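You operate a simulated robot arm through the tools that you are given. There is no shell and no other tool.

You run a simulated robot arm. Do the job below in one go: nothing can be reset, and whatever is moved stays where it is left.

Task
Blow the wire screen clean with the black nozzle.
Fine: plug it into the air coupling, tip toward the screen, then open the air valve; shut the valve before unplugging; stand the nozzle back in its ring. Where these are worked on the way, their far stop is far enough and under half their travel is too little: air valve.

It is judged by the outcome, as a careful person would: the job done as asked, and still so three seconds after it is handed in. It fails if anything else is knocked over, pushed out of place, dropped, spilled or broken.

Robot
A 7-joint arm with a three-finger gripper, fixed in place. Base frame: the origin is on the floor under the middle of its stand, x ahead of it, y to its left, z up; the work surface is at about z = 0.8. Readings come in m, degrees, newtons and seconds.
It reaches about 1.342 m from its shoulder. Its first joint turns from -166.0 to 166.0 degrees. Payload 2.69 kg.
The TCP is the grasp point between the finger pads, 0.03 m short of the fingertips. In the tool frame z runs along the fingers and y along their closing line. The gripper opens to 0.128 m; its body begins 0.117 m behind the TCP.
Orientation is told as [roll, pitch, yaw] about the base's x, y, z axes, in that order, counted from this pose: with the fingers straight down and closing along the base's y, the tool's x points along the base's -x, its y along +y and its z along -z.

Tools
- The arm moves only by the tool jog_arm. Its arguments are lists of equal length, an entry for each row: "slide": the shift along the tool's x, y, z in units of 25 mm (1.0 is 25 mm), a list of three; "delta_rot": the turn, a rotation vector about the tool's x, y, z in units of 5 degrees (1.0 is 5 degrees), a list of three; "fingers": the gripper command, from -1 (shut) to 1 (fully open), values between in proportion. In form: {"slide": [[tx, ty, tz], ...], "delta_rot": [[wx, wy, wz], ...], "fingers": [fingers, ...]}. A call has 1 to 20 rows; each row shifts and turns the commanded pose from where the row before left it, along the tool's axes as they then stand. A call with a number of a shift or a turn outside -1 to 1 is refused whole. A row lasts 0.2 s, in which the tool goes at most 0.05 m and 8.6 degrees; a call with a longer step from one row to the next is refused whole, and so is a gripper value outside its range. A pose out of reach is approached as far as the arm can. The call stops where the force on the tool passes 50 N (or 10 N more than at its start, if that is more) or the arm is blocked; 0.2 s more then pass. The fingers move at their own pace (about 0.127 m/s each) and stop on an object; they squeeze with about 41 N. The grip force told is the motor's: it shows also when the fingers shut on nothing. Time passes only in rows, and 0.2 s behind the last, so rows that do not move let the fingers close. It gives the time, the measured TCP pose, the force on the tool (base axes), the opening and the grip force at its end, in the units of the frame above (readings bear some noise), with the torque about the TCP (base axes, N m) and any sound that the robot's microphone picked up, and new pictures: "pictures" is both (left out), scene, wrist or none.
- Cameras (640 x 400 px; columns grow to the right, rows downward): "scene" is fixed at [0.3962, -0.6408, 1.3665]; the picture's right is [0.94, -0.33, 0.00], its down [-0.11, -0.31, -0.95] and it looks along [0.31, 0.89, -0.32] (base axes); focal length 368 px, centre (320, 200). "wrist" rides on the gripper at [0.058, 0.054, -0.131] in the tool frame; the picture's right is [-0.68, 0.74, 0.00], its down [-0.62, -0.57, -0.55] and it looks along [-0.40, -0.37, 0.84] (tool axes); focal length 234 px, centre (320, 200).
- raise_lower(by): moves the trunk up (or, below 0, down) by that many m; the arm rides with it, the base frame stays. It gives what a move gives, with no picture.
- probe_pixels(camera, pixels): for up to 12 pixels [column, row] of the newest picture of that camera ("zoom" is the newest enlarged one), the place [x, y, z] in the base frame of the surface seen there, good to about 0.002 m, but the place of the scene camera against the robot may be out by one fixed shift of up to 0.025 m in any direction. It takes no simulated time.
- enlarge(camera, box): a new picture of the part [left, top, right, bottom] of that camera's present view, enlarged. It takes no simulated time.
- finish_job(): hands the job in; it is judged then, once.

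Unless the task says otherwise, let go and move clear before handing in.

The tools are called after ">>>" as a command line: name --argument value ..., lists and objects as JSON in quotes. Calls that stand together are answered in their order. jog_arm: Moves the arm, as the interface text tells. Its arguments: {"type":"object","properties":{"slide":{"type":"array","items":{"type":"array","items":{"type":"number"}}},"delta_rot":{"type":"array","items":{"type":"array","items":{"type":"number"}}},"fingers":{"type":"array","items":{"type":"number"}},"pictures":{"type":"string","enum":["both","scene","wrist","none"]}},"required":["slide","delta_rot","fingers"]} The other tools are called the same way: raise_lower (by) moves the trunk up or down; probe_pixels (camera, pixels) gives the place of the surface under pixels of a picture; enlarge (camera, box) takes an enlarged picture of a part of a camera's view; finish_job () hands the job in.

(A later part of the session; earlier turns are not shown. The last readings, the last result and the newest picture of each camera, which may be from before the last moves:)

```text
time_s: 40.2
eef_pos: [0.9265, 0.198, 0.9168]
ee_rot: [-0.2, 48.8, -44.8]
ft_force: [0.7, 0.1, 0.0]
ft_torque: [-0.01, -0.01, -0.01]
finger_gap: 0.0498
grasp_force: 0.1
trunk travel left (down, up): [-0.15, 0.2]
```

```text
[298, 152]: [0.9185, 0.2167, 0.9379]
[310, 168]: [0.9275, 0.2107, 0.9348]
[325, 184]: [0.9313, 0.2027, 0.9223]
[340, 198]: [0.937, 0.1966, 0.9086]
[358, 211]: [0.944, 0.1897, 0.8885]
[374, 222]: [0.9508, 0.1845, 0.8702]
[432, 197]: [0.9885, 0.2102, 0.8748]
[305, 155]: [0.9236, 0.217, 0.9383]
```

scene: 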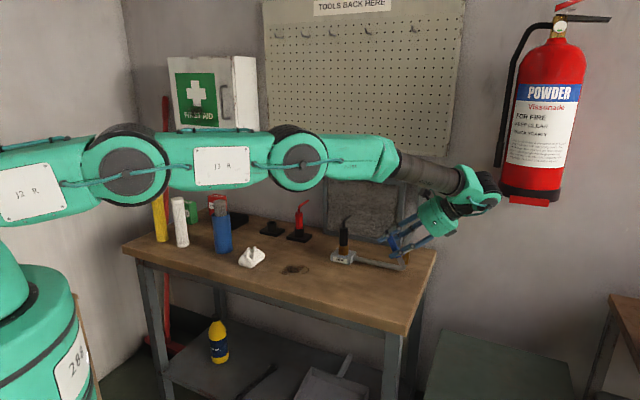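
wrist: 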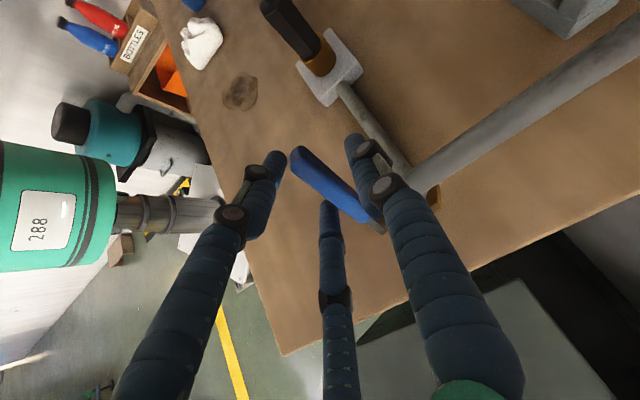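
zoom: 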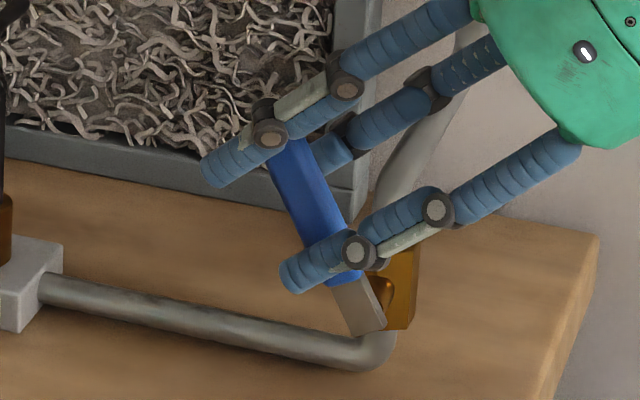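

The lever holds at about 63°. Re-gripping with the tool tilted back to about 24°, then turning a further 15° with it.

>>> jog_arm --slide '[[0.016, 0, 0.14], [0, 0, 0], [0, 0, 0], [0, 0, 0], [0, 0, 0], [0, 0, 0], [0, 0, 0]]' --delta_rot '[[0, 0, 0], [0, -1, 0], [0, -1, 0], [0, -1, 0], [0, -1, 0], [0, -1, 0], [0, 0, 0]]' --fingers '[-0.22, -0.22, -0.22, -0.22, -0.22, -0.22, -0.22]'

>>> enlarge --camera "scene" --box '[365, 215, 425, 275]'

>>> enlarge --camera "wrist" --box '[230, 80, 430, 260]'

```text
time_s: 41.8
eef_pos: [0.9238, 0.1998, 0.9148]
ee_rot: [0.1, 23.7, -45.0]
ft_force: [-0.2, 0.6, 0.8]
ft_torque: [-0.02, -0.03, -0.01]
finger_gap: 0.05
grasp_force: 0.0
trunk travel left (down, up): [-0.15, 0.2]
```

scene: 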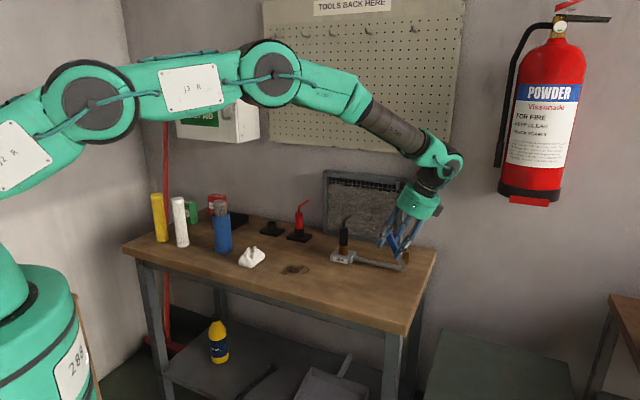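
wrist: 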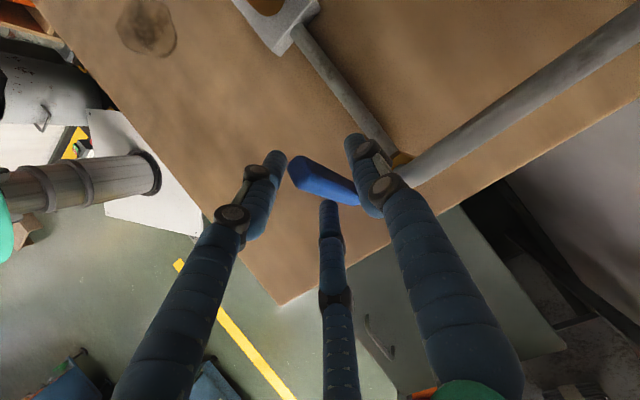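

```text
6.67 times, centred on (395, 245) of scene
```

zoom: 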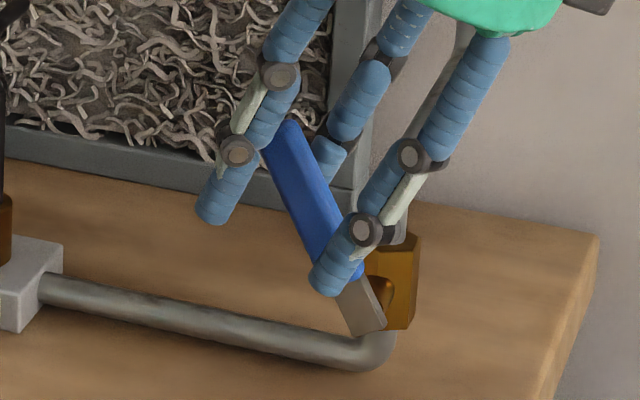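

```text
2.22 times, centred on (330, 170) of wrist
```

zoom: 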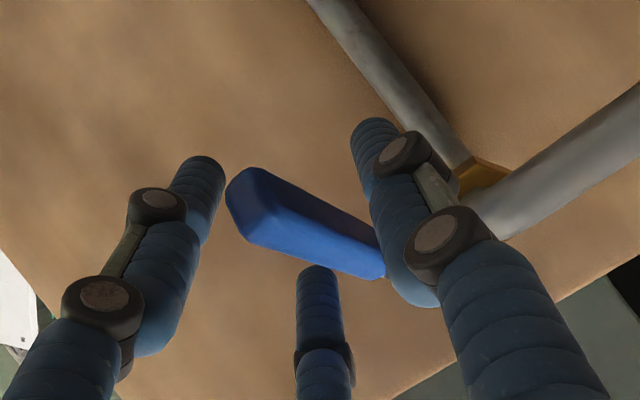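

The handle sits between the fingers at about 63°. Closing and turning 15° more.

>>> jog_arm --slide '[[0, 0, 0], [0, 0, 0], [0, 0, 0], [-0.161, 0, -0.1605], [-0.161, 0, -0.1605], [-0.161, 0, -0.1605], [0, 0, 0]]' --delta_rot '[[0, 0, 0], [0, 0, 0], [0, 0, 0], [0, 1, 0], [0, 1, 0], [0, 1, 0], [0, 0, 0]]' --fingers '[-0.6, -1, -1, -1, -1, -1, -1]'

>>> enlarge --camera "scene" --box '[365, 215, 425, 275]'

```text
time_s: 43.4
eef_pos: [0.9364, 0.1878, 0.9199]
ee_rot: [0.0, 38.9, -44.9]
ft_force: [2.8, 1.6, -1.1]
ft_torque: [-0.21, 0.04, -0.43]
finger_gap: 0.0223
grasp_force: 45.6
trunk travel left (down, up): [-0.15, 0.2]
```

scene: 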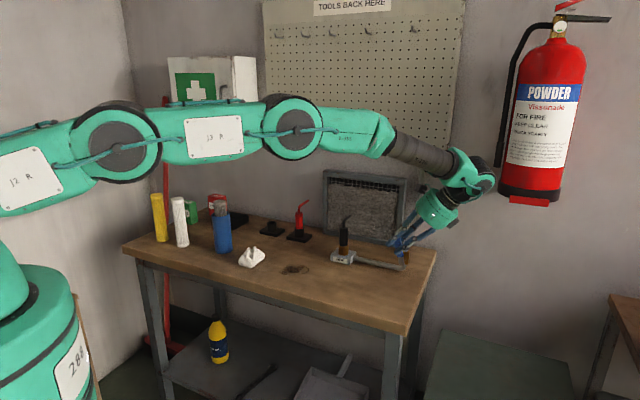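
wrist: 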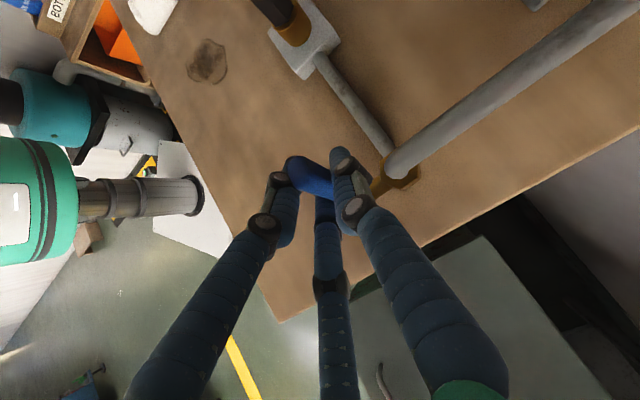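

```text
6.67 times, centred on (395, 245) of scene
```

zoom: 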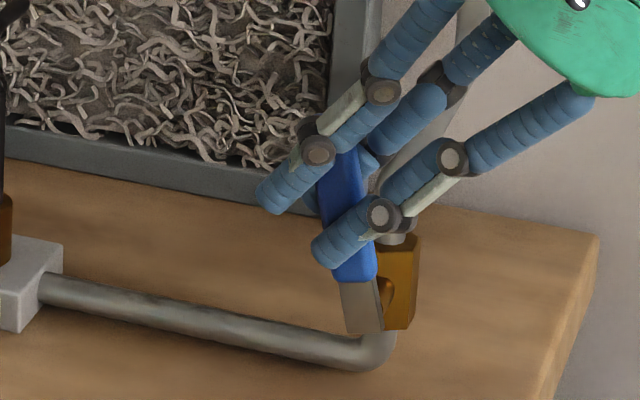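

The lever is at about 80° and the scene shows mesh appearing at the top of the screen, so air is starting to work. Turning further toward the stop.

>>> jog_arm --slide '[[-0.161, 0, -0.1605], [-0.161, 0, -0.1605], [0, 0, 0]]' --delta_rot '[[0, 1, 0], [0, 1, 0], [0, 0, 0]]' --fingers '[-1, -1, -1]'

>>> enlarge --camera "scene" --box '[365, 215, 425, 275]'

>>> enlarge --camera "scene" --box '[310, 160, 430, 270]'

```text
time_s: 44.2
eef_pos: [0.9435, 0.1799, 0.9256]
ee_rot: [0.5, 48.5, -44.7]
ft_force: [33.5, 0.2, 10.8]
ft_torque: [-1.52, -0.79, -0.57]
finger_gap: 0.0227
grasp_force: 44.8
trunk travel left (down, up): [-0.15, 0.2]
```

scene: 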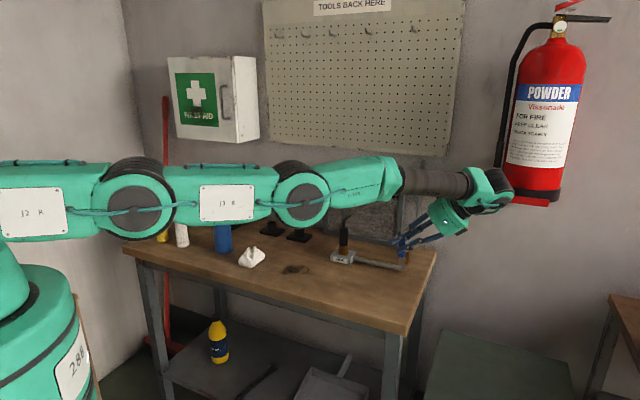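
wrist: 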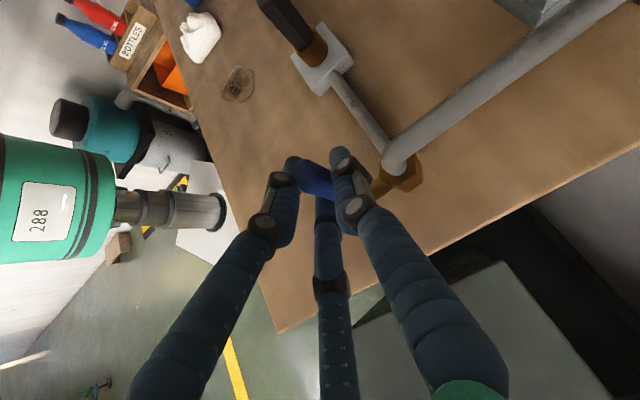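

```text
6.67 times, centred on (395, 245) of scene
```

zoom: 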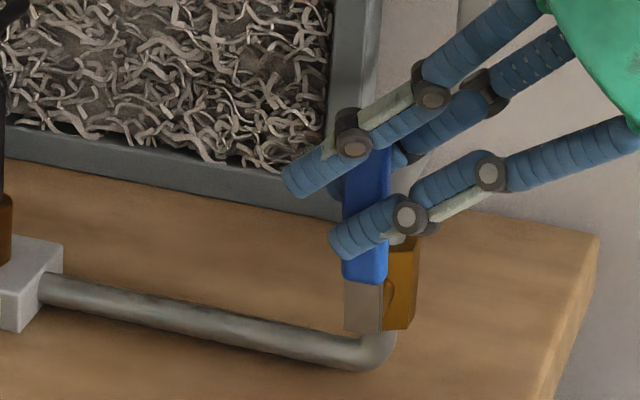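

```text
3.64 times, centred on (370, 215) of scene
```

zoom: 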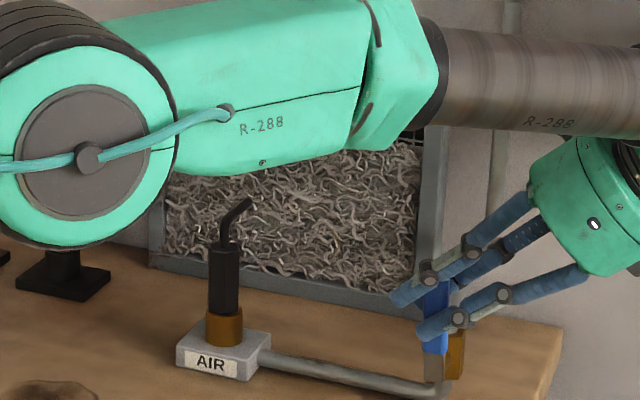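

About 35 N now and the handle stands vertical beside the fitting: it is at its far stop. I'll release it and check where the arm's elbow is before backing off.

>>> jog_arm --slide '[[0, 0, 0], [0, 0, 0], [0, 0, 0]]' --delta_rot '[[0, 0, 0], [0, 0, 0], [0, 0, 0]]' --fingers '[-0.5, -0.22, -0.22]'

>>> probe_pixels --camera "scene" --pixels '[[300, 225], [300, 200], [340, 195], [230, 225], [140, 235], [430, 182], [455, 220], [480, 210]]'

>>> enlarge --camera "scene" --box '[365, 215, 425, 275]'

```text
time_s: 45.0
eef_pos: [0.9416, 0.1795, 0.9201]
ee_rot: [0.0, 48.8, -44.9]
ft_force: [-0.5, -0.4, -0.7]
ft_torque: [0.02, 0.01, 0.01]
finger_gap: 0.0501
grasp_force: 0.0
trunk travel left (down, up): [-0.15, 0.2]
```

scene: 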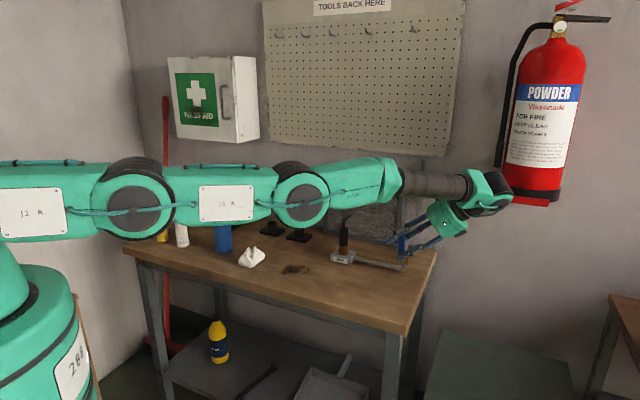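
wrist: 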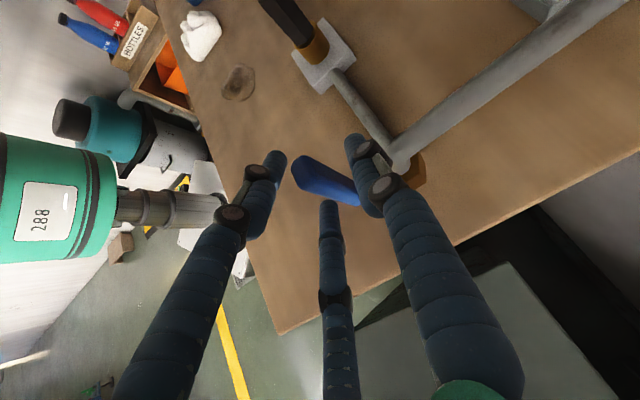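

```text
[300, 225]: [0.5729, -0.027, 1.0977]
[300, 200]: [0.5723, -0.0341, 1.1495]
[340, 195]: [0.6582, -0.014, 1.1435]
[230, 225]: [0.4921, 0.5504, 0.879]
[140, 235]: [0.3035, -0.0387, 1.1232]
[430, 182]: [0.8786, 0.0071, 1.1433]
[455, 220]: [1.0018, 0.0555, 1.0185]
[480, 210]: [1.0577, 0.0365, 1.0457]
```

```text
6.67 times, centred on (395, 245) of scene
```

zoom: 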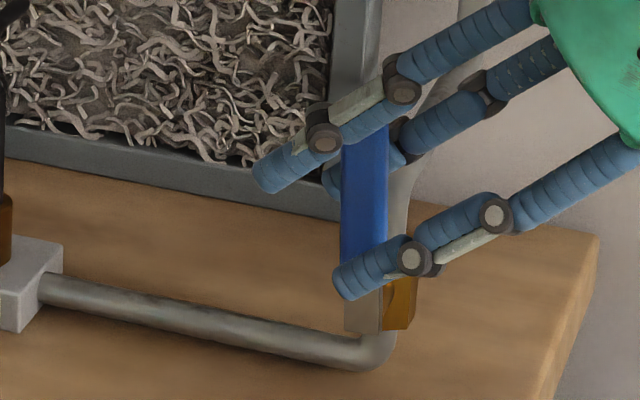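

The handle stays vertical at the stop by itself. Backing off along the fingers, then straightening and rising so I can see the screen.

>>> jog_arm --slide '[[0, 0, -0.6], [0, 0, -1], [0, 0, -1], [0, 0, -1], [0, 0, -1], [0, 0, 0], [0, 0, 0], [0, 0, 0], [0, 0, 0], [0, 0, 0], [0, 0, 0], [0, 0, 0], [0, 0, 0], [0, 0, 0], [0, 0, 0], [0, 0, 0]]' --delta_rot '[[0, 0, 0], [0, 0, 0], [0, 0, 0], [0, 0, 0], [0, 0, 0], [0, -1, 0], [0, -1, 0], [0, -1, 0], [0, -1, 0], [0, -1, 0], [0, -1, 0], [0, -1, 0], [0, -1, 0], [0, -1, 0], [0, -0.75, 0], [0, 0, 0]]' --fingers '[-0.22, -0.22, -0.22, -0.22, -0.22, -0.22, -0.22, -0.22, -0.22, -0.22, -0.22, -0.22, -0.22, -0.22, -0.22, -0.22]'

>>> enlarge --camera "scene" --box '[310, 160, 430, 280]'

```text
time_s: 48.4
eef_pos: [0.9424, 0.1338, 0.978]
ee_rot: [0.1, -0.1, -44.9]
ft_force: [-0.6, -0.1, 0.7]
ft_torque: [-0.05, 0.0, -0.01]
finger_gap: 0.0504
grasp_force: 0.2
out of reach, approached as far as the arm can: row 1, 2, 3, 4, 5
trunk travel left (down, up): [-0.15, 0.2]
```

scene: 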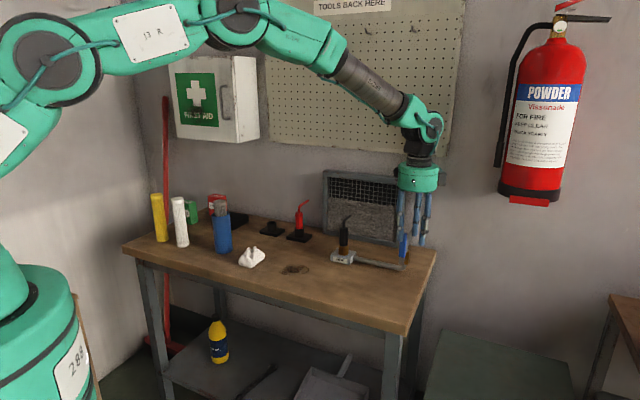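
wrist: 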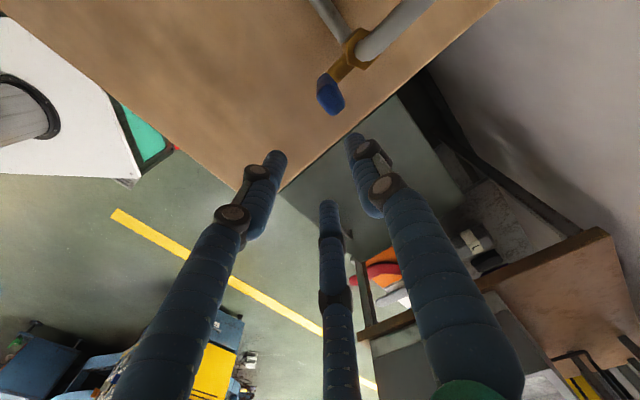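

```text
3.33 times, centred on (370, 220) of scene
```

zoom: 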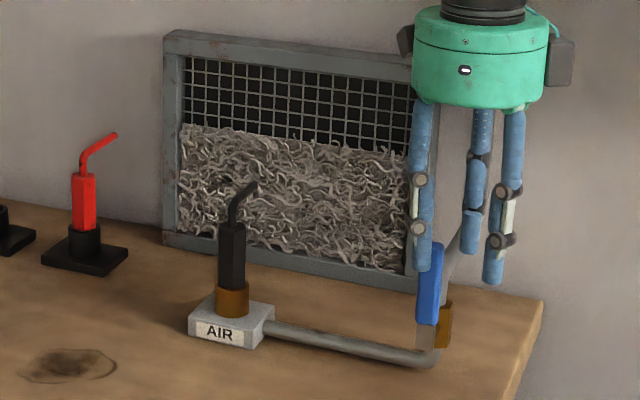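

The screen is clearing from the top down (about a third so far), and the lever stands open. I'll rise a bit and let the air blow.

>>> jog_arm --slide '[[0, 0, -1], [0, 0, -1], [0, 0, -1], [0, 0, 0], [0, 0, 0], [0, 0, 0], [0, 0, 0], [0, 0, 0], [0, 0, 0], [0, 0, 0], [0, 0, 0], [0, 0, 0], [0, 0, 0], [0, 0, 0], [0, 0, 0], [0, 0, 0], [0, 0, 0], [0, 0, 0], [0, 0, 0], [0, 0, 0]]' --delta_rot '[[0, 0, 0], [0, 0, 0], [0, 0, 0], [0, 0, 0], [0, 0, 0], [0, 0, 0], [0, 0, 0], [0, 0, 0], [0, 0, 0], [0, 0, 0], [0, 0, 0], [0, 0, 0], [0, 0, 0], [0, 0, 0], [0, 0, 0], [0, 0, 0], [0, 0, 0], [0, 0, 0], [0, 0, 0], [0, 0, 0]]' --fingers '[-0.22, -0.22, -0.22, -0.22, -0.22, -0.22, -0.22, -0.22, -0.22, -0.22, -0.22, -0.22, -0.22, -0.22, -0.22, -0.22, -0.22, -0.22, -0.22, -0.22]'

>>> enlarge --camera "scene" --box '[310, 160, 430, 280]'

```text
time_s: 52.6
eef_pos: [0.9444, 0.1355, 1.0566]
ee_rot: [0.0, 0.0, -44.9]
ft_force: [-0.4, 0.0, -0.4]
ft_torque: [-0.02, -0.02, -0.01]
finger_gap: 0.0498
grasp_force: 0.0
trunk travel left (down, up): [-0.15, 0.2]
```

scene: 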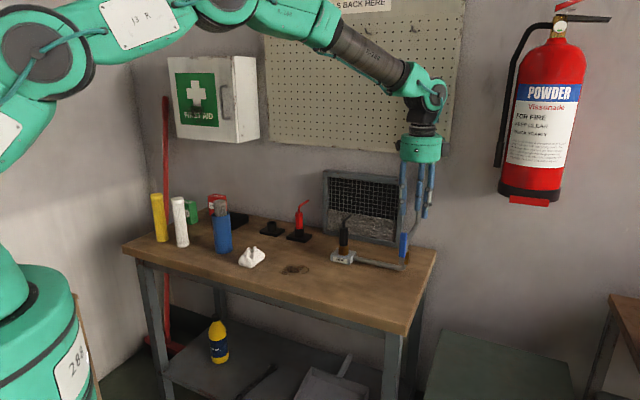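
wrist: 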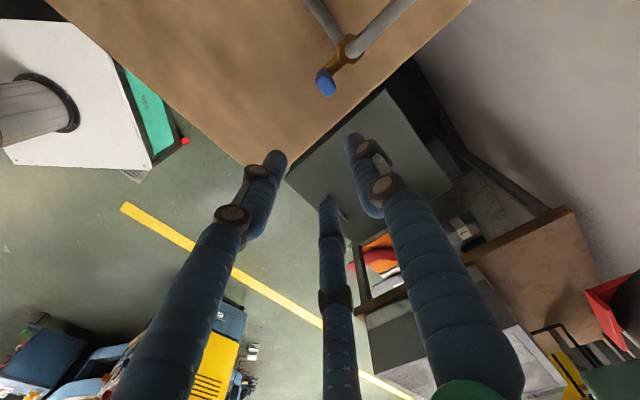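

```text
3.33 times, centred on (370, 220) of scene
```

zoom: 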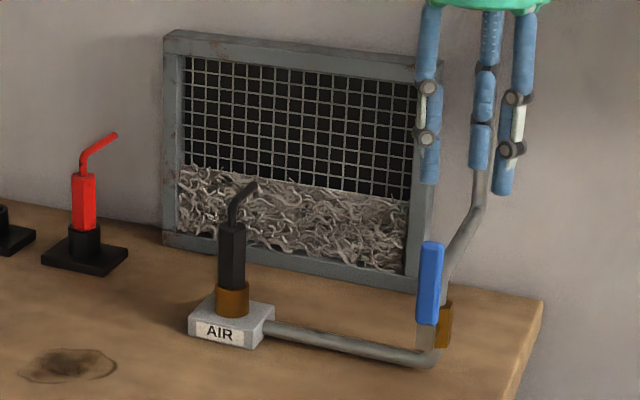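

The screen is about 60 % clear and still improving. Waiting longer with the air on.

>>> jog_arm --slide '[[0, 0, 0], [0, 0, 0], [0, 0, 0], [0, 0, 0], [0, 0, 0], [0, 0, 0], [0, 0, 0], [0, 0, 0], [0, 0, 0], [0, 0, 0], [0, 0, 0], [0, 0, 0], [0, 0, 0], [0, 0, 0], [0, 0, 0], [0, 0, 0], [0, 0, 0], [0, 0, 0], [0, 0, 0], [0, 0, 0]]' --delta_rot '[[0, 0, 0], [0, 0, 0], [0, 0, 0], [0, 0, 0], [0, 0, 0], [0, 0, 0], [0, 0, 0], [0, 0, 0], [0, 0, 0], [0, 0, 0], [0, 0, 0], [0, 0, 0], [0, 0, 0], [0, 0, 0], [0, 0, 0], [0, 0, 0], [0, 0, 0], [0, 0, 0], [0, 0, 0], [0, 0, 0]]' --fingers '[-0.5, -0.8, -1, -1, -1, -1, -1, -1, -1, -1, -1, -1, -1, -1, -1, -1, -1, -1, -1, -1]'

>>> enlarge --camera "scene" --box '[310, 160, 430, 280]'

```text
time_s: 56.8
eef_pos: [0.9443, 0.1338, 1.0552]
ee_rot: [0.0, 0.0, -44.9]
ft_force: [-0.2, 0.3, 0.5]
ft_torque: [-0.03, 0.01, 0.01]
finger_gap: 0.0022
grasp_force: 31.5
trunk travel left (down, up): [-0.15, 0.2]
```

scene: 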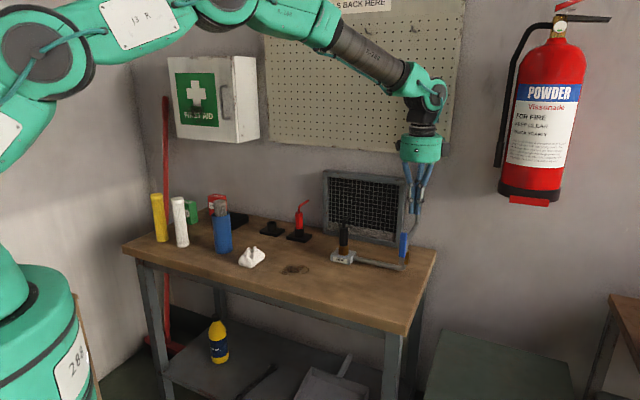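
wrist: 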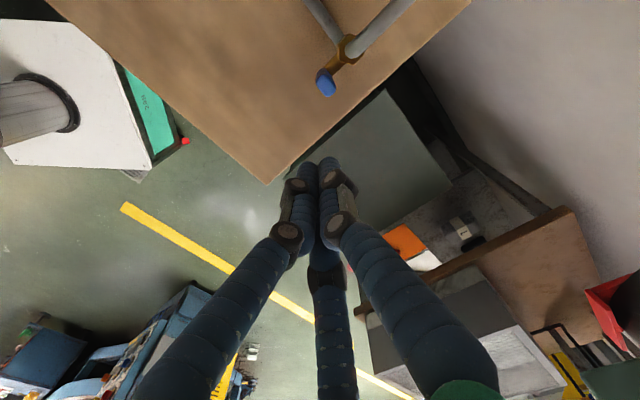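

```text
3.33 times, centred on (370, 220) of scene
```

zoom: 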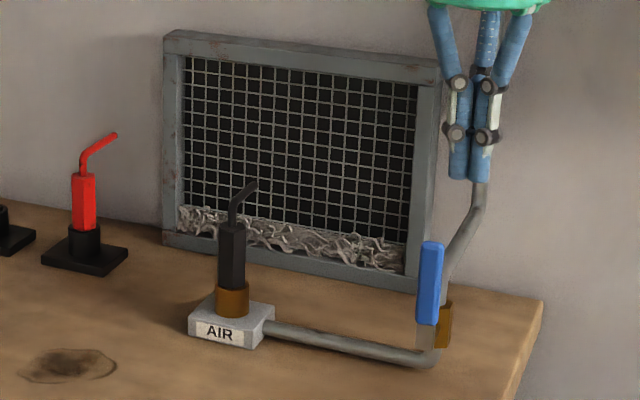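

About 85 % clear. While the rest blows off I'll stage the closed fingers above the far (−d) side of the lever, ready to push it shut, and keep waiting.

>>> jog_arm --slide '[[-0.144, 0.894, 0], [-0.144, 0.894, 0], [0, 0, 0], [0, 0, 0], [0, 0, 0], [0, 0, 0], [0, 0, 0], [0, 0, 0], [0, 0, 0], [0, 0, 0], [0, 0, 0], [0, 0, 0], [0, 0, 0], [0, 0, 0], [0, 0, 0], [0, 0, 0], [0, 0, 0], [0, 0, 0], [0, 0, 0], [0, 0, 0]]' --delta_rot '[[0, 0, 0], [0, 0, 0], [0, 0, 0], [0, 0, 0], [0, 0, 0], [0, 0, 0], [0, 0, 0], [0, 0, 0], [0, 0, 0], [0, 0, 0], [0, 0, 0], [0, 0, 0], [0, 0, 0], [0, 0, 0], [0, 0, 0], [0, 0, 0], [0, 0, 0], [0, 0, 0], [0, 0, 0], [0, 0, 0]]' --fingers '[-1, -1, -1, -1, -1, -1, -1, -1, -1, -1, -1, -1, -1, -1, -1, -1, -1, -1, -1, -1]'

>>> enlarge --camera "scene" --box '[310, 160, 430, 280]'

>>> enlarge --camera "wrist" --box '[260, 40, 400, 220]'

```text
time_s: 61.0
eef_pos: [0.9791, 0.1594, 1.0556]
ee_rot: [-0.1, 0.0, -44.8]
ft_force: [0.7, 0.1, 0.1]
ft_torque: [0.02, -0.02, -0.01]
finger_gap: 0.0019
grasp_force: 31.5
trunk travel left (down, up): [-0.15, 0.2]
```

scene: 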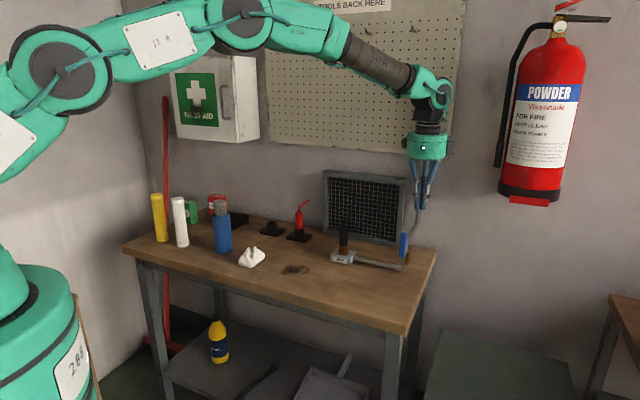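
wrist: 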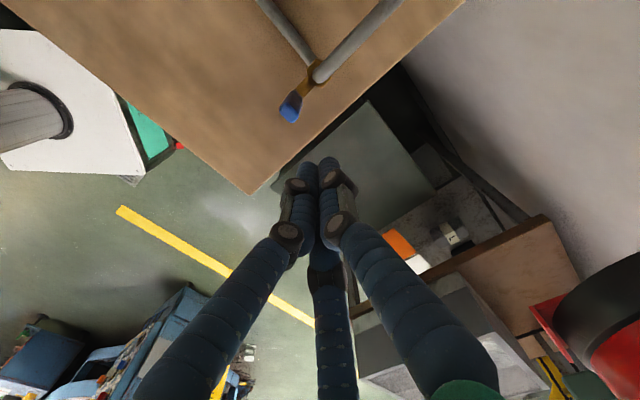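

```text
3.33 times, centred on (370, 220) of scene
```

zoom: 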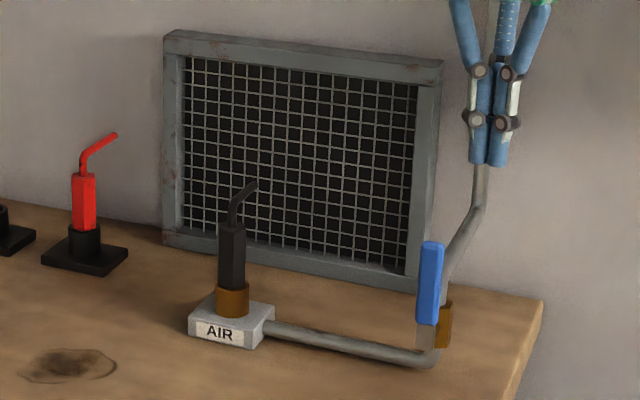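

```text
2.22 times, centred on (330, 130) of wrist
```

zoom: 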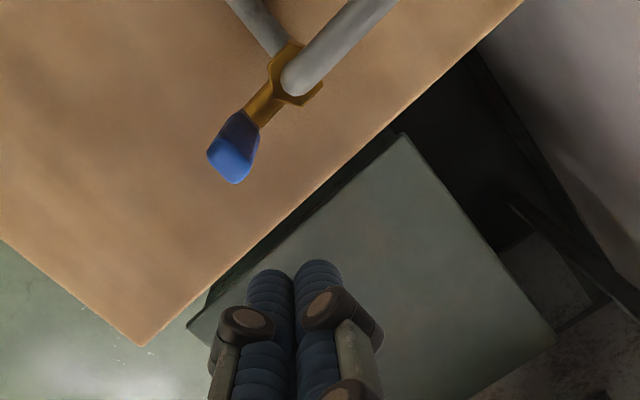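

The screen is fully clear now. Next I shut the valve; I'll probe the handle's top and sides to place the push.

>>> probe_pixels --camera "zoom" --pixels '[[238, 125], [245, 140], [232, 160], [215, 150], [255, 150], [235, 178], [240, 165], [270, 100], [300, 75], [292, 95], [258, 110]]'

>>> probe_pixels --camera "wrist" --pixels '[[312, 168], [329, 163], [318, 245]]'

```text
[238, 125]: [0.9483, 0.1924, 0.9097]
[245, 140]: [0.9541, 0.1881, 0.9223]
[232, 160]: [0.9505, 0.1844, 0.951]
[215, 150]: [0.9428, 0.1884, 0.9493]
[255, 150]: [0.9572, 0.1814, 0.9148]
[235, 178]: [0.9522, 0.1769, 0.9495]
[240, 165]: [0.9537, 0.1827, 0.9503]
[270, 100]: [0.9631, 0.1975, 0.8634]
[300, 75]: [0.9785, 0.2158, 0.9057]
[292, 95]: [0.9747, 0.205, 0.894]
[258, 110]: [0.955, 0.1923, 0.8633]
```

```text
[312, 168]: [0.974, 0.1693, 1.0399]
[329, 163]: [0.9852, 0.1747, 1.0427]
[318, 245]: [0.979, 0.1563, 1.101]
```

The handle's −d face is about 10 mm ahead of the fingers in plan. I'll back off slightly and lower the closed fingers to the upper third of the handle.

>>> jog_arm --slide '[[-0.32, 0, 0], [0, 0, 1], [0, 0, 1], [0, 0, 1], [0, 0, 0.9], [0, 0, 0]]' --delta_rot '[[0, 0, 0], [0, 0, 0], [0, 0, 0], [0, 0, 0], [0, 0, 0], [0, 0, 0]]' --fingers '[-1, -1, -1, -1, -1, -1]'

>>> enlarge --camera "scene" --box '[360, 180, 440, 280]'

>>> enlarge --camera "wrist" --box '[260, 40, 400, 220]'

```text
time_s: 62.4
eef_pos: [0.9851, 0.1544, 0.9559]
ee_rot: [0.0, 0.0, -44.9]
ft_force: [0.8, -0.1, -0.5]
ft_torque: [0.03, 0.03, 0.03]
finger_gap: 0.0023
grasp_force: 31.3
trunk travel left (down, up): [-0.15, 0.2]
```

scene: 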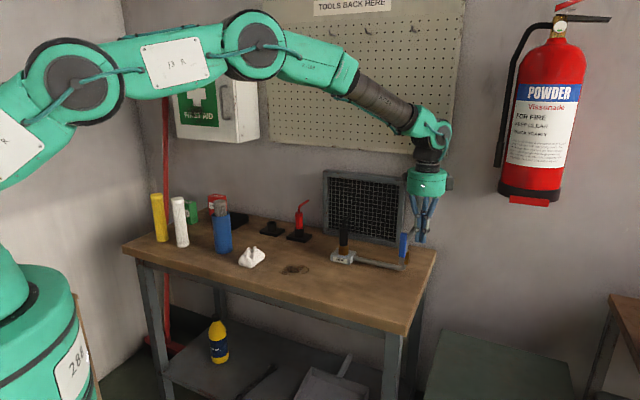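
wrist: 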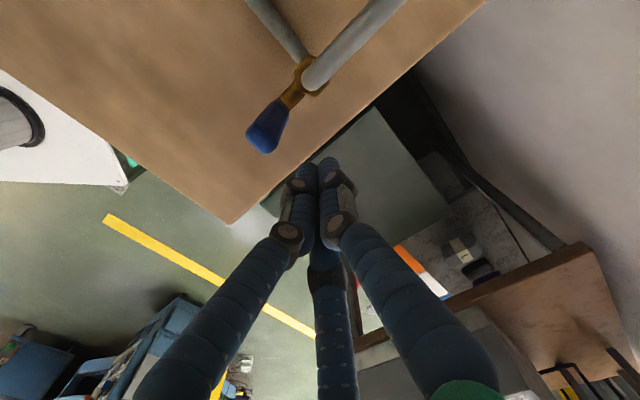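

```text
4.00 times, centred on (400, 230) of scene
```

zoom: 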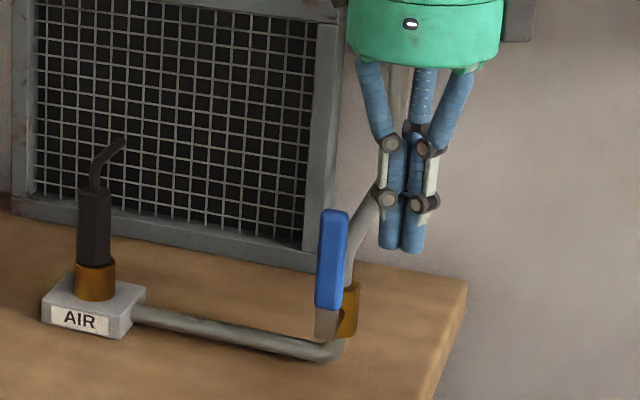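

```text
2.22 times, centred on (330, 130) of wrist
```

zoom: 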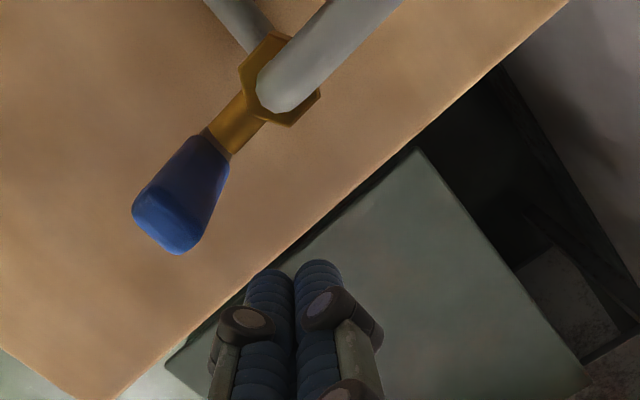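

The fingers are about 25 mm to the right of the handle at its upper third. Pushing it in the +d direction along the arc.

>>> jog_arm --slide '[[0.76, 0, 0.02], [0.38, 0, -0.02], [0.38, 0, 0], [0.38, 0, 0.08], [0.364, 0, 0.12], [0, 0, 0]]' --delta_rot '[[0, 0, 0], [0, 0, 0], [0, 0, 0], [0, 0, 0], [0, 0, 0], [0, 0, 0]]' --fingers '[-1, -1, -1, -1, -1, -1]'

>>> enlarge --camera "scene" --box '[360, 180, 440, 280]'

>>> enlarge --camera "wrist" --box '[260, 40, 400, 220]'

```text
time_s: 63.8
eef_pos: [0.9442, 0.1942, 0.9519]
ee_rot: [0.0, 0.0, -44.9]
ft_force: [0.9, 0.6, -0.8]
ft_torque: [-0.03, 0.0, 0.02]
finger_gap: 0.0022
grasp_force: 32.0
trunk travel left (down, up): [-0.15, 0.2]
```

scene: 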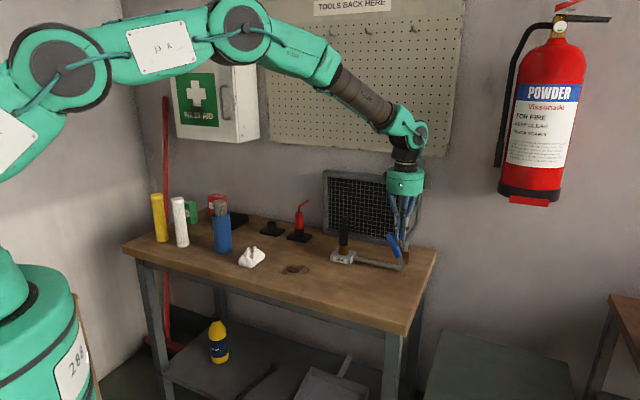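
wrist: 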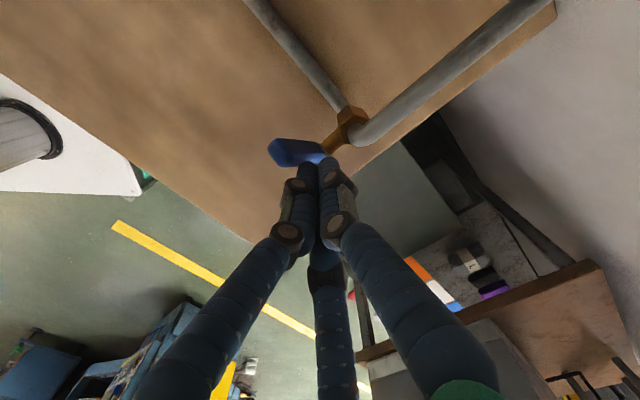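

```text
4.00 times, centred on (400, 230) of scene
```

zoom: 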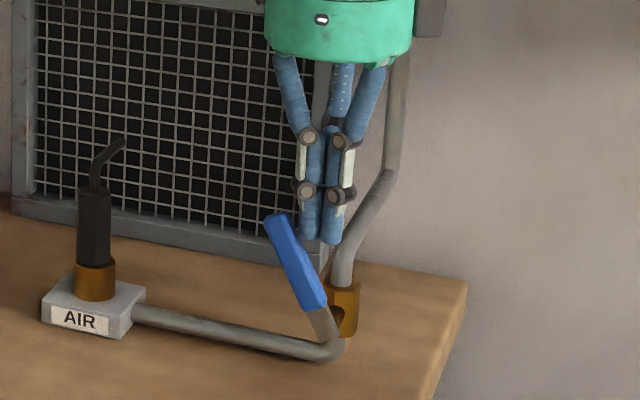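

```text
2.22 times, centred on (330, 130) of wrist
```

zoom: 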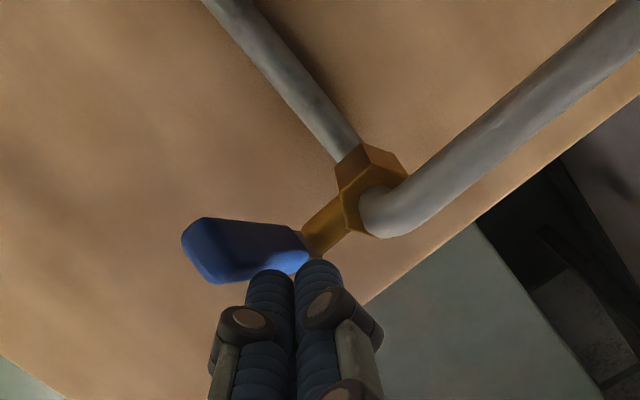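

The lever is now at about 62° with almost no force. Continuing along the arc.

>>> jog_arm --slide '[[0.348, 0, 0.16], [0.308, 0, 0.2], [0.3, 0, 0.248], [0.26, 0, 0.288], [0, 0, 0]]' --delta_rot '[[0, 0, 0], [0, 0, 0], [0, 0, 0], [0, 0, 0], [0, 0, 0]]' --fingers '[-1, -1, -1, -1, -1]'

>>> enlarge --camera "scene" --box '[340, 180, 420, 280]'

>>> enlarge --camera "wrist" --box '[260, 40, 400, 220]'

```text
time_s: 65.0
eef_pos: [0.9241, 0.2173, 0.9286]
ee_rot: [0.0, 0.0, -44.9]
ft_force: [0.6, 0.6, -0.1]
ft_torque: [0.0, -0.01, 0.0]
finger_gap: 0.002
grasp_force: 31.6
trunk travel left (down, up): [-0.15, 0.2]
```

scene: 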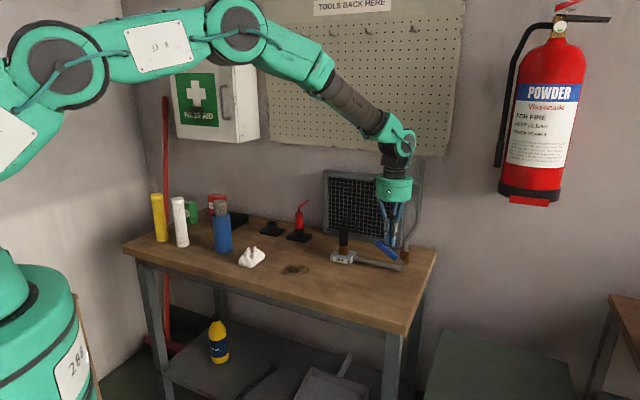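
wrist: 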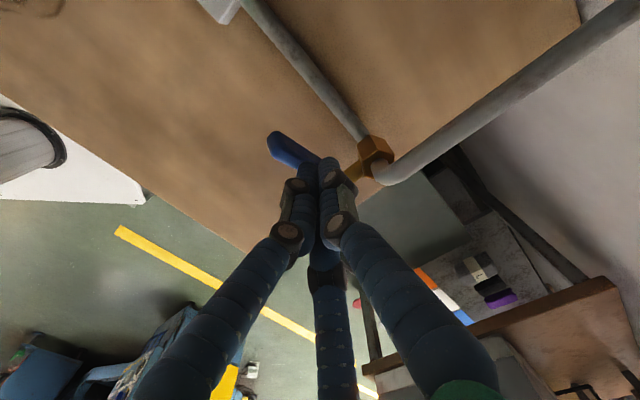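

```text
4.00 times, centred on (380, 230) of scene
```

zoom: 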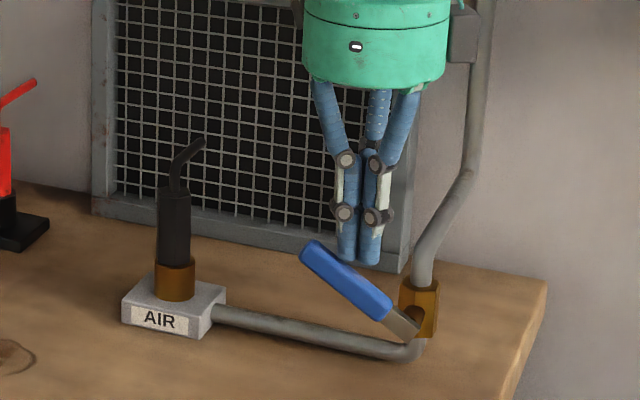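

```text
2.22 times, centred on (330, 130) of wrist
```

zoom: 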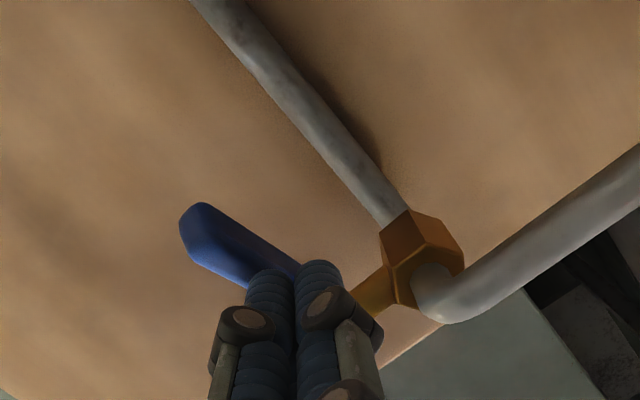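

Lever down to about 33°. Finishing the arc to horizontal.

>>> jog_arm --slide '[[0.212, 0, 0.312], [0.168, 0, 0.34], [0.124, 0, 0.36], [0.084, 0, 0.372], [0, 0, 0]]' --delta_rot '[[0, 0, 0], [0, 0, 0], [0, 0, 0], [0, 0, 0], [0, 0, 0]]' --fingers '[-1, -1, -1, -1, -1]'

>>> enlarge --camera "scene" --box '[340, 180, 420, 280]'

```text
time_s: 66.2
eef_pos: [0.913, 0.2269, 0.8942]
ee_rot: [-0.1, 0.1, -44.8]
ft_force: [0.4, -0.6, 0.0]
ft_torque: [-0.01, 0.02, 0.0]
finger_gap: 0.0022
grasp_force: 31.3
trunk travel left (down, up): [-0.15, 0.2]
```

scene: 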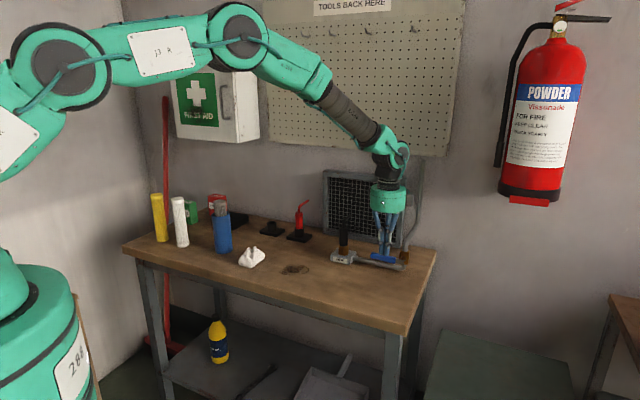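
wrist: 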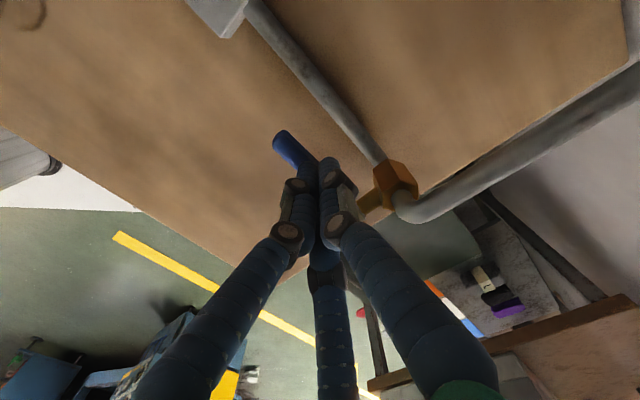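

```text
4.00 times, centred on (380, 230) of scene
```

zoom: 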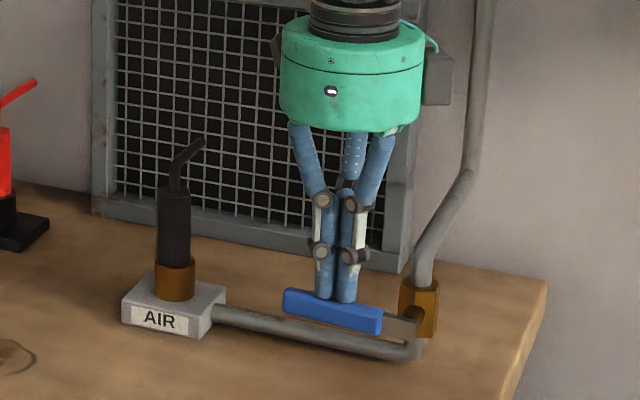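

The handle is nearly horizontal. Pressing down in small steps until I feel the closed stop.

>>> jog_arm --slide '[[0, 0, 0.06], [0, 0, 0.06], [0, 0, 0]]' --delta_rot '[[0, 0, 0], [0, 0, 0], [0, 0, 0]]' --fingers '[-1, -1, -1]' --pictures "none"

```text
time_s: 67.0
eef_pos: [0.9134, 0.2281, 0.8919]
ee_rot: [0.1, 0.0, -44.8]
ft_force: [0.1, -0.2, 0.3]
ft_torque: [-0.01, 0.0, 0.0]
finger_gap: 0.0021
grasp_force: 32.0
trunk travel left (down, up): [-0.15, 0.2]
```

>>> jog_arm --slide '[[0, 0, 0.06], [0, 0, 0.06], [0, 0, 0.06], [0, 0, 0]]' --delta_rot '[[0, 0, 0], [0, 0, 0], [0, 0, 0], [0, 0, 0]]' --fingers '[-1, -1, -1, -1]'

>>> enlarge --camera "scene" --box '[350, 220, 420, 275]'

```text
time_s: 68.0
eef_pos: [0.9128, 0.2271, 0.8911]
ee_rot: [0.2, 0.0, -44.9]
ft_force: [-2.3, 2.6, 27.2]
ft_torque: [-0.23, 0.1, -0.02]
finger_gap: 0.0023
grasp_force: 31.6
trunk travel left (down, up): [-0.15, 0.2]
```

scene: 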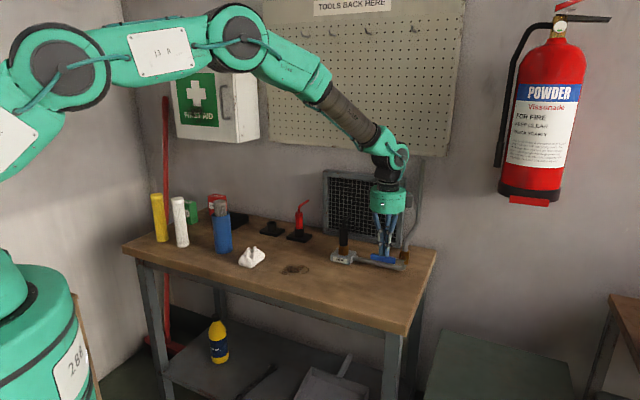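
wrist: 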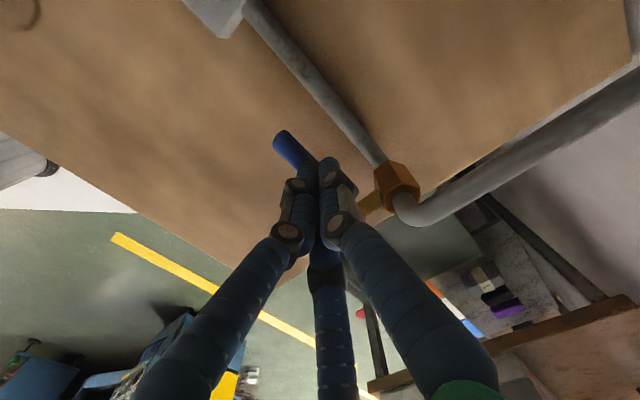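

```text
7.27 times, centred on (385, 248) of scene
```

zoom: 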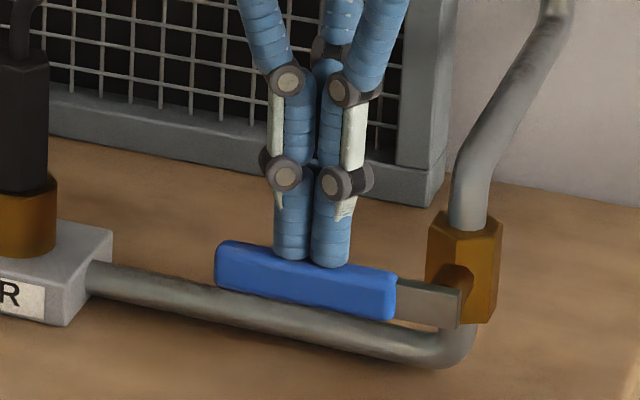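

27 N at the stop: the handle is fully back in its closed position. Rising clear, opening the fingers, and turning back to yaw 15° for the nozzle.

>>> jog_arm --slide '[[0, 0, -0.5], [0, 0, -1], [0, 0, -1], [0, 0, -1], [0, 0, -1], [0, 0, -1], [0, 0, -1], [0, 0, 0], [0, 0, 0], [0, 0, 0], [0, 0, 0], [0, 0, 0], [0, 0, 0], [0, 0, 0], [0, 0, 0], [0, 0, 0], [0, 0, 0], [0, 0, 0], [0, 0, 0]]' --delta_rot '[[0, 0, 0], [0, 0, 0], [0, 0, 0], [0, 0, 0], [0, 0, 0], [0, 0, 0], [0, 0, 0], [0, 0, -1], [0, 0, -1], [0, 0, -1], [0, 0, -1], [0, 0, -1], [0, 0, -1], [0, 0, -1], [0, 0, -1], [0, 0, -1], [0, 0, -1], [0, 0, -1], [0, 0, -1]]' --fingers '[-1, -1, -1, -1, -1, -1, -1, -0.5, 0, 0.25, 0.25, 0.25, 0.25, 0.25, 0.25, 0.25, 0.25, 0.25, 0.25]'

>>> enlarge --camera "scene" --box '[310, 160, 430, 280]'

```text
time_s: 72.0
eef_pos: [0.9132, 0.2274, 1.0506]
ee_rot: [0.0, -0.1, 15.2]
ft_force: [0.2, -0.3, -1.2]
ft_torque: [-0.01, 0.01, 0.0]
finger_gap: 0.0801
grasp_force: 0.2
trunk travel left (down, up): [-0.15, 0.2]
```

scene: 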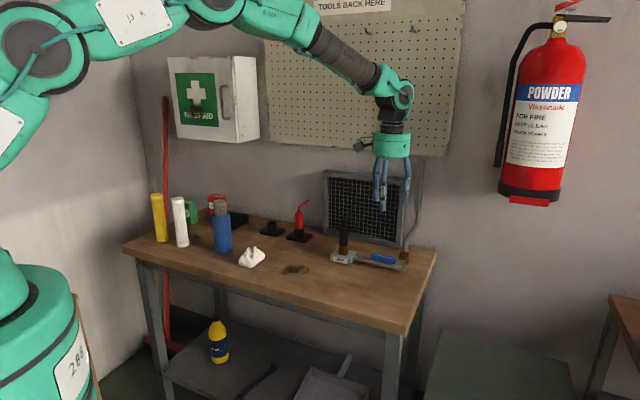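
wrist: 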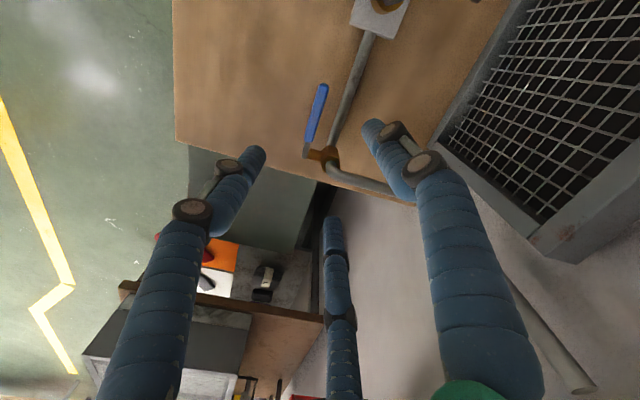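

```text
3.33 times, centred on (370, 220) of scene
```

zoom: 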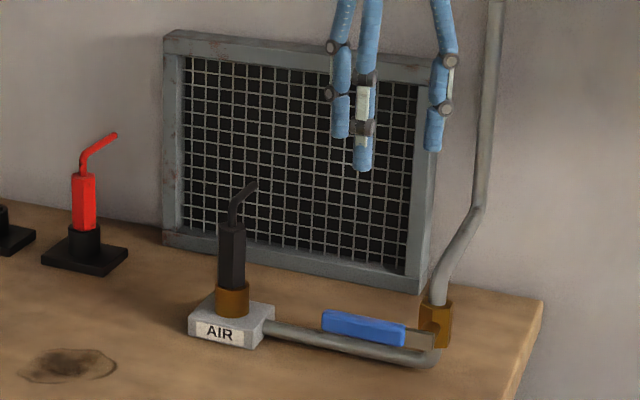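

The lever lies closed as at the start and the screen is bare mesh. Moving over the nozzle.

>>> jog_arm --slide '[[0.2925, 0.95, 0], [0.2925, 0.95, 0], [0.2925, 0.95, 0], [0.2925, 0.95, 0], [0.2925, 0.95, 0], [0.2925, 0.95, 0], [0, 0, 0], [0, 0, 0]]' --delta_rot '[[0, 0, 0], [0, 0, 0], [0, 0, 0], [0, 0, 0], [0, 0, 0], [0, 0, 0], [0, 0, 0], [0, 0, 0]]' --fingers '[0.25, 0.25, 0.25, 0.25, 0.25, 0.25, 0.25, 0.25]'

>>> enlarge --camera "wrist" --box '[270, 60, 390, 180]'

```text
time_s: 73.8
eef_pos: [0.8324, 0.3531, 1.0495]
ee_rot: [0.0, -0.1, 15.1]
ft_force: [-0.4, -0.6, 0.3]
ft_torque: [0.01, -0.03, -0.04]
finger_gap: 0.0804
grasp_force: 0.1
trunk travel left (down, up): [-0.15, 0.2]
```

scene: 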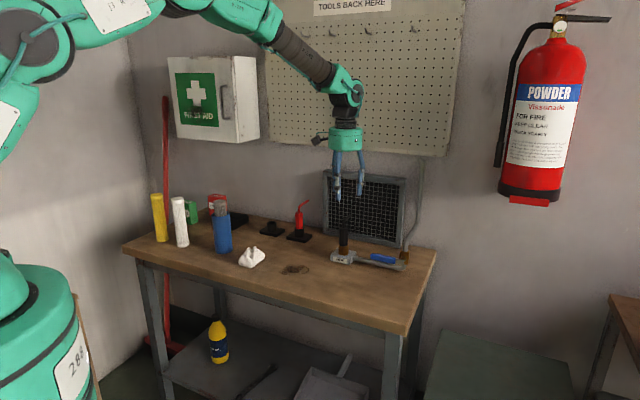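
wrist: 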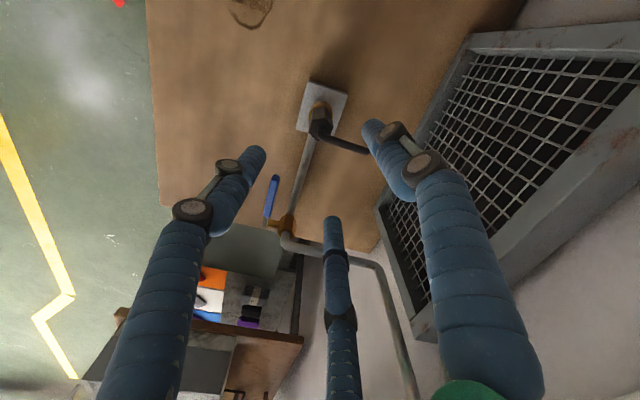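

```text
3.33 times, centred on (330, 120) of wrist
```

zoom: 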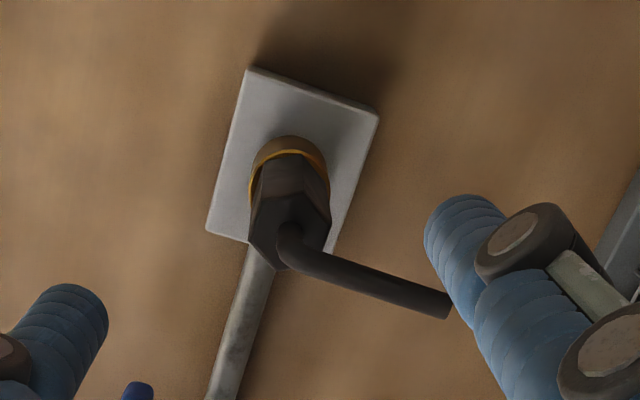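

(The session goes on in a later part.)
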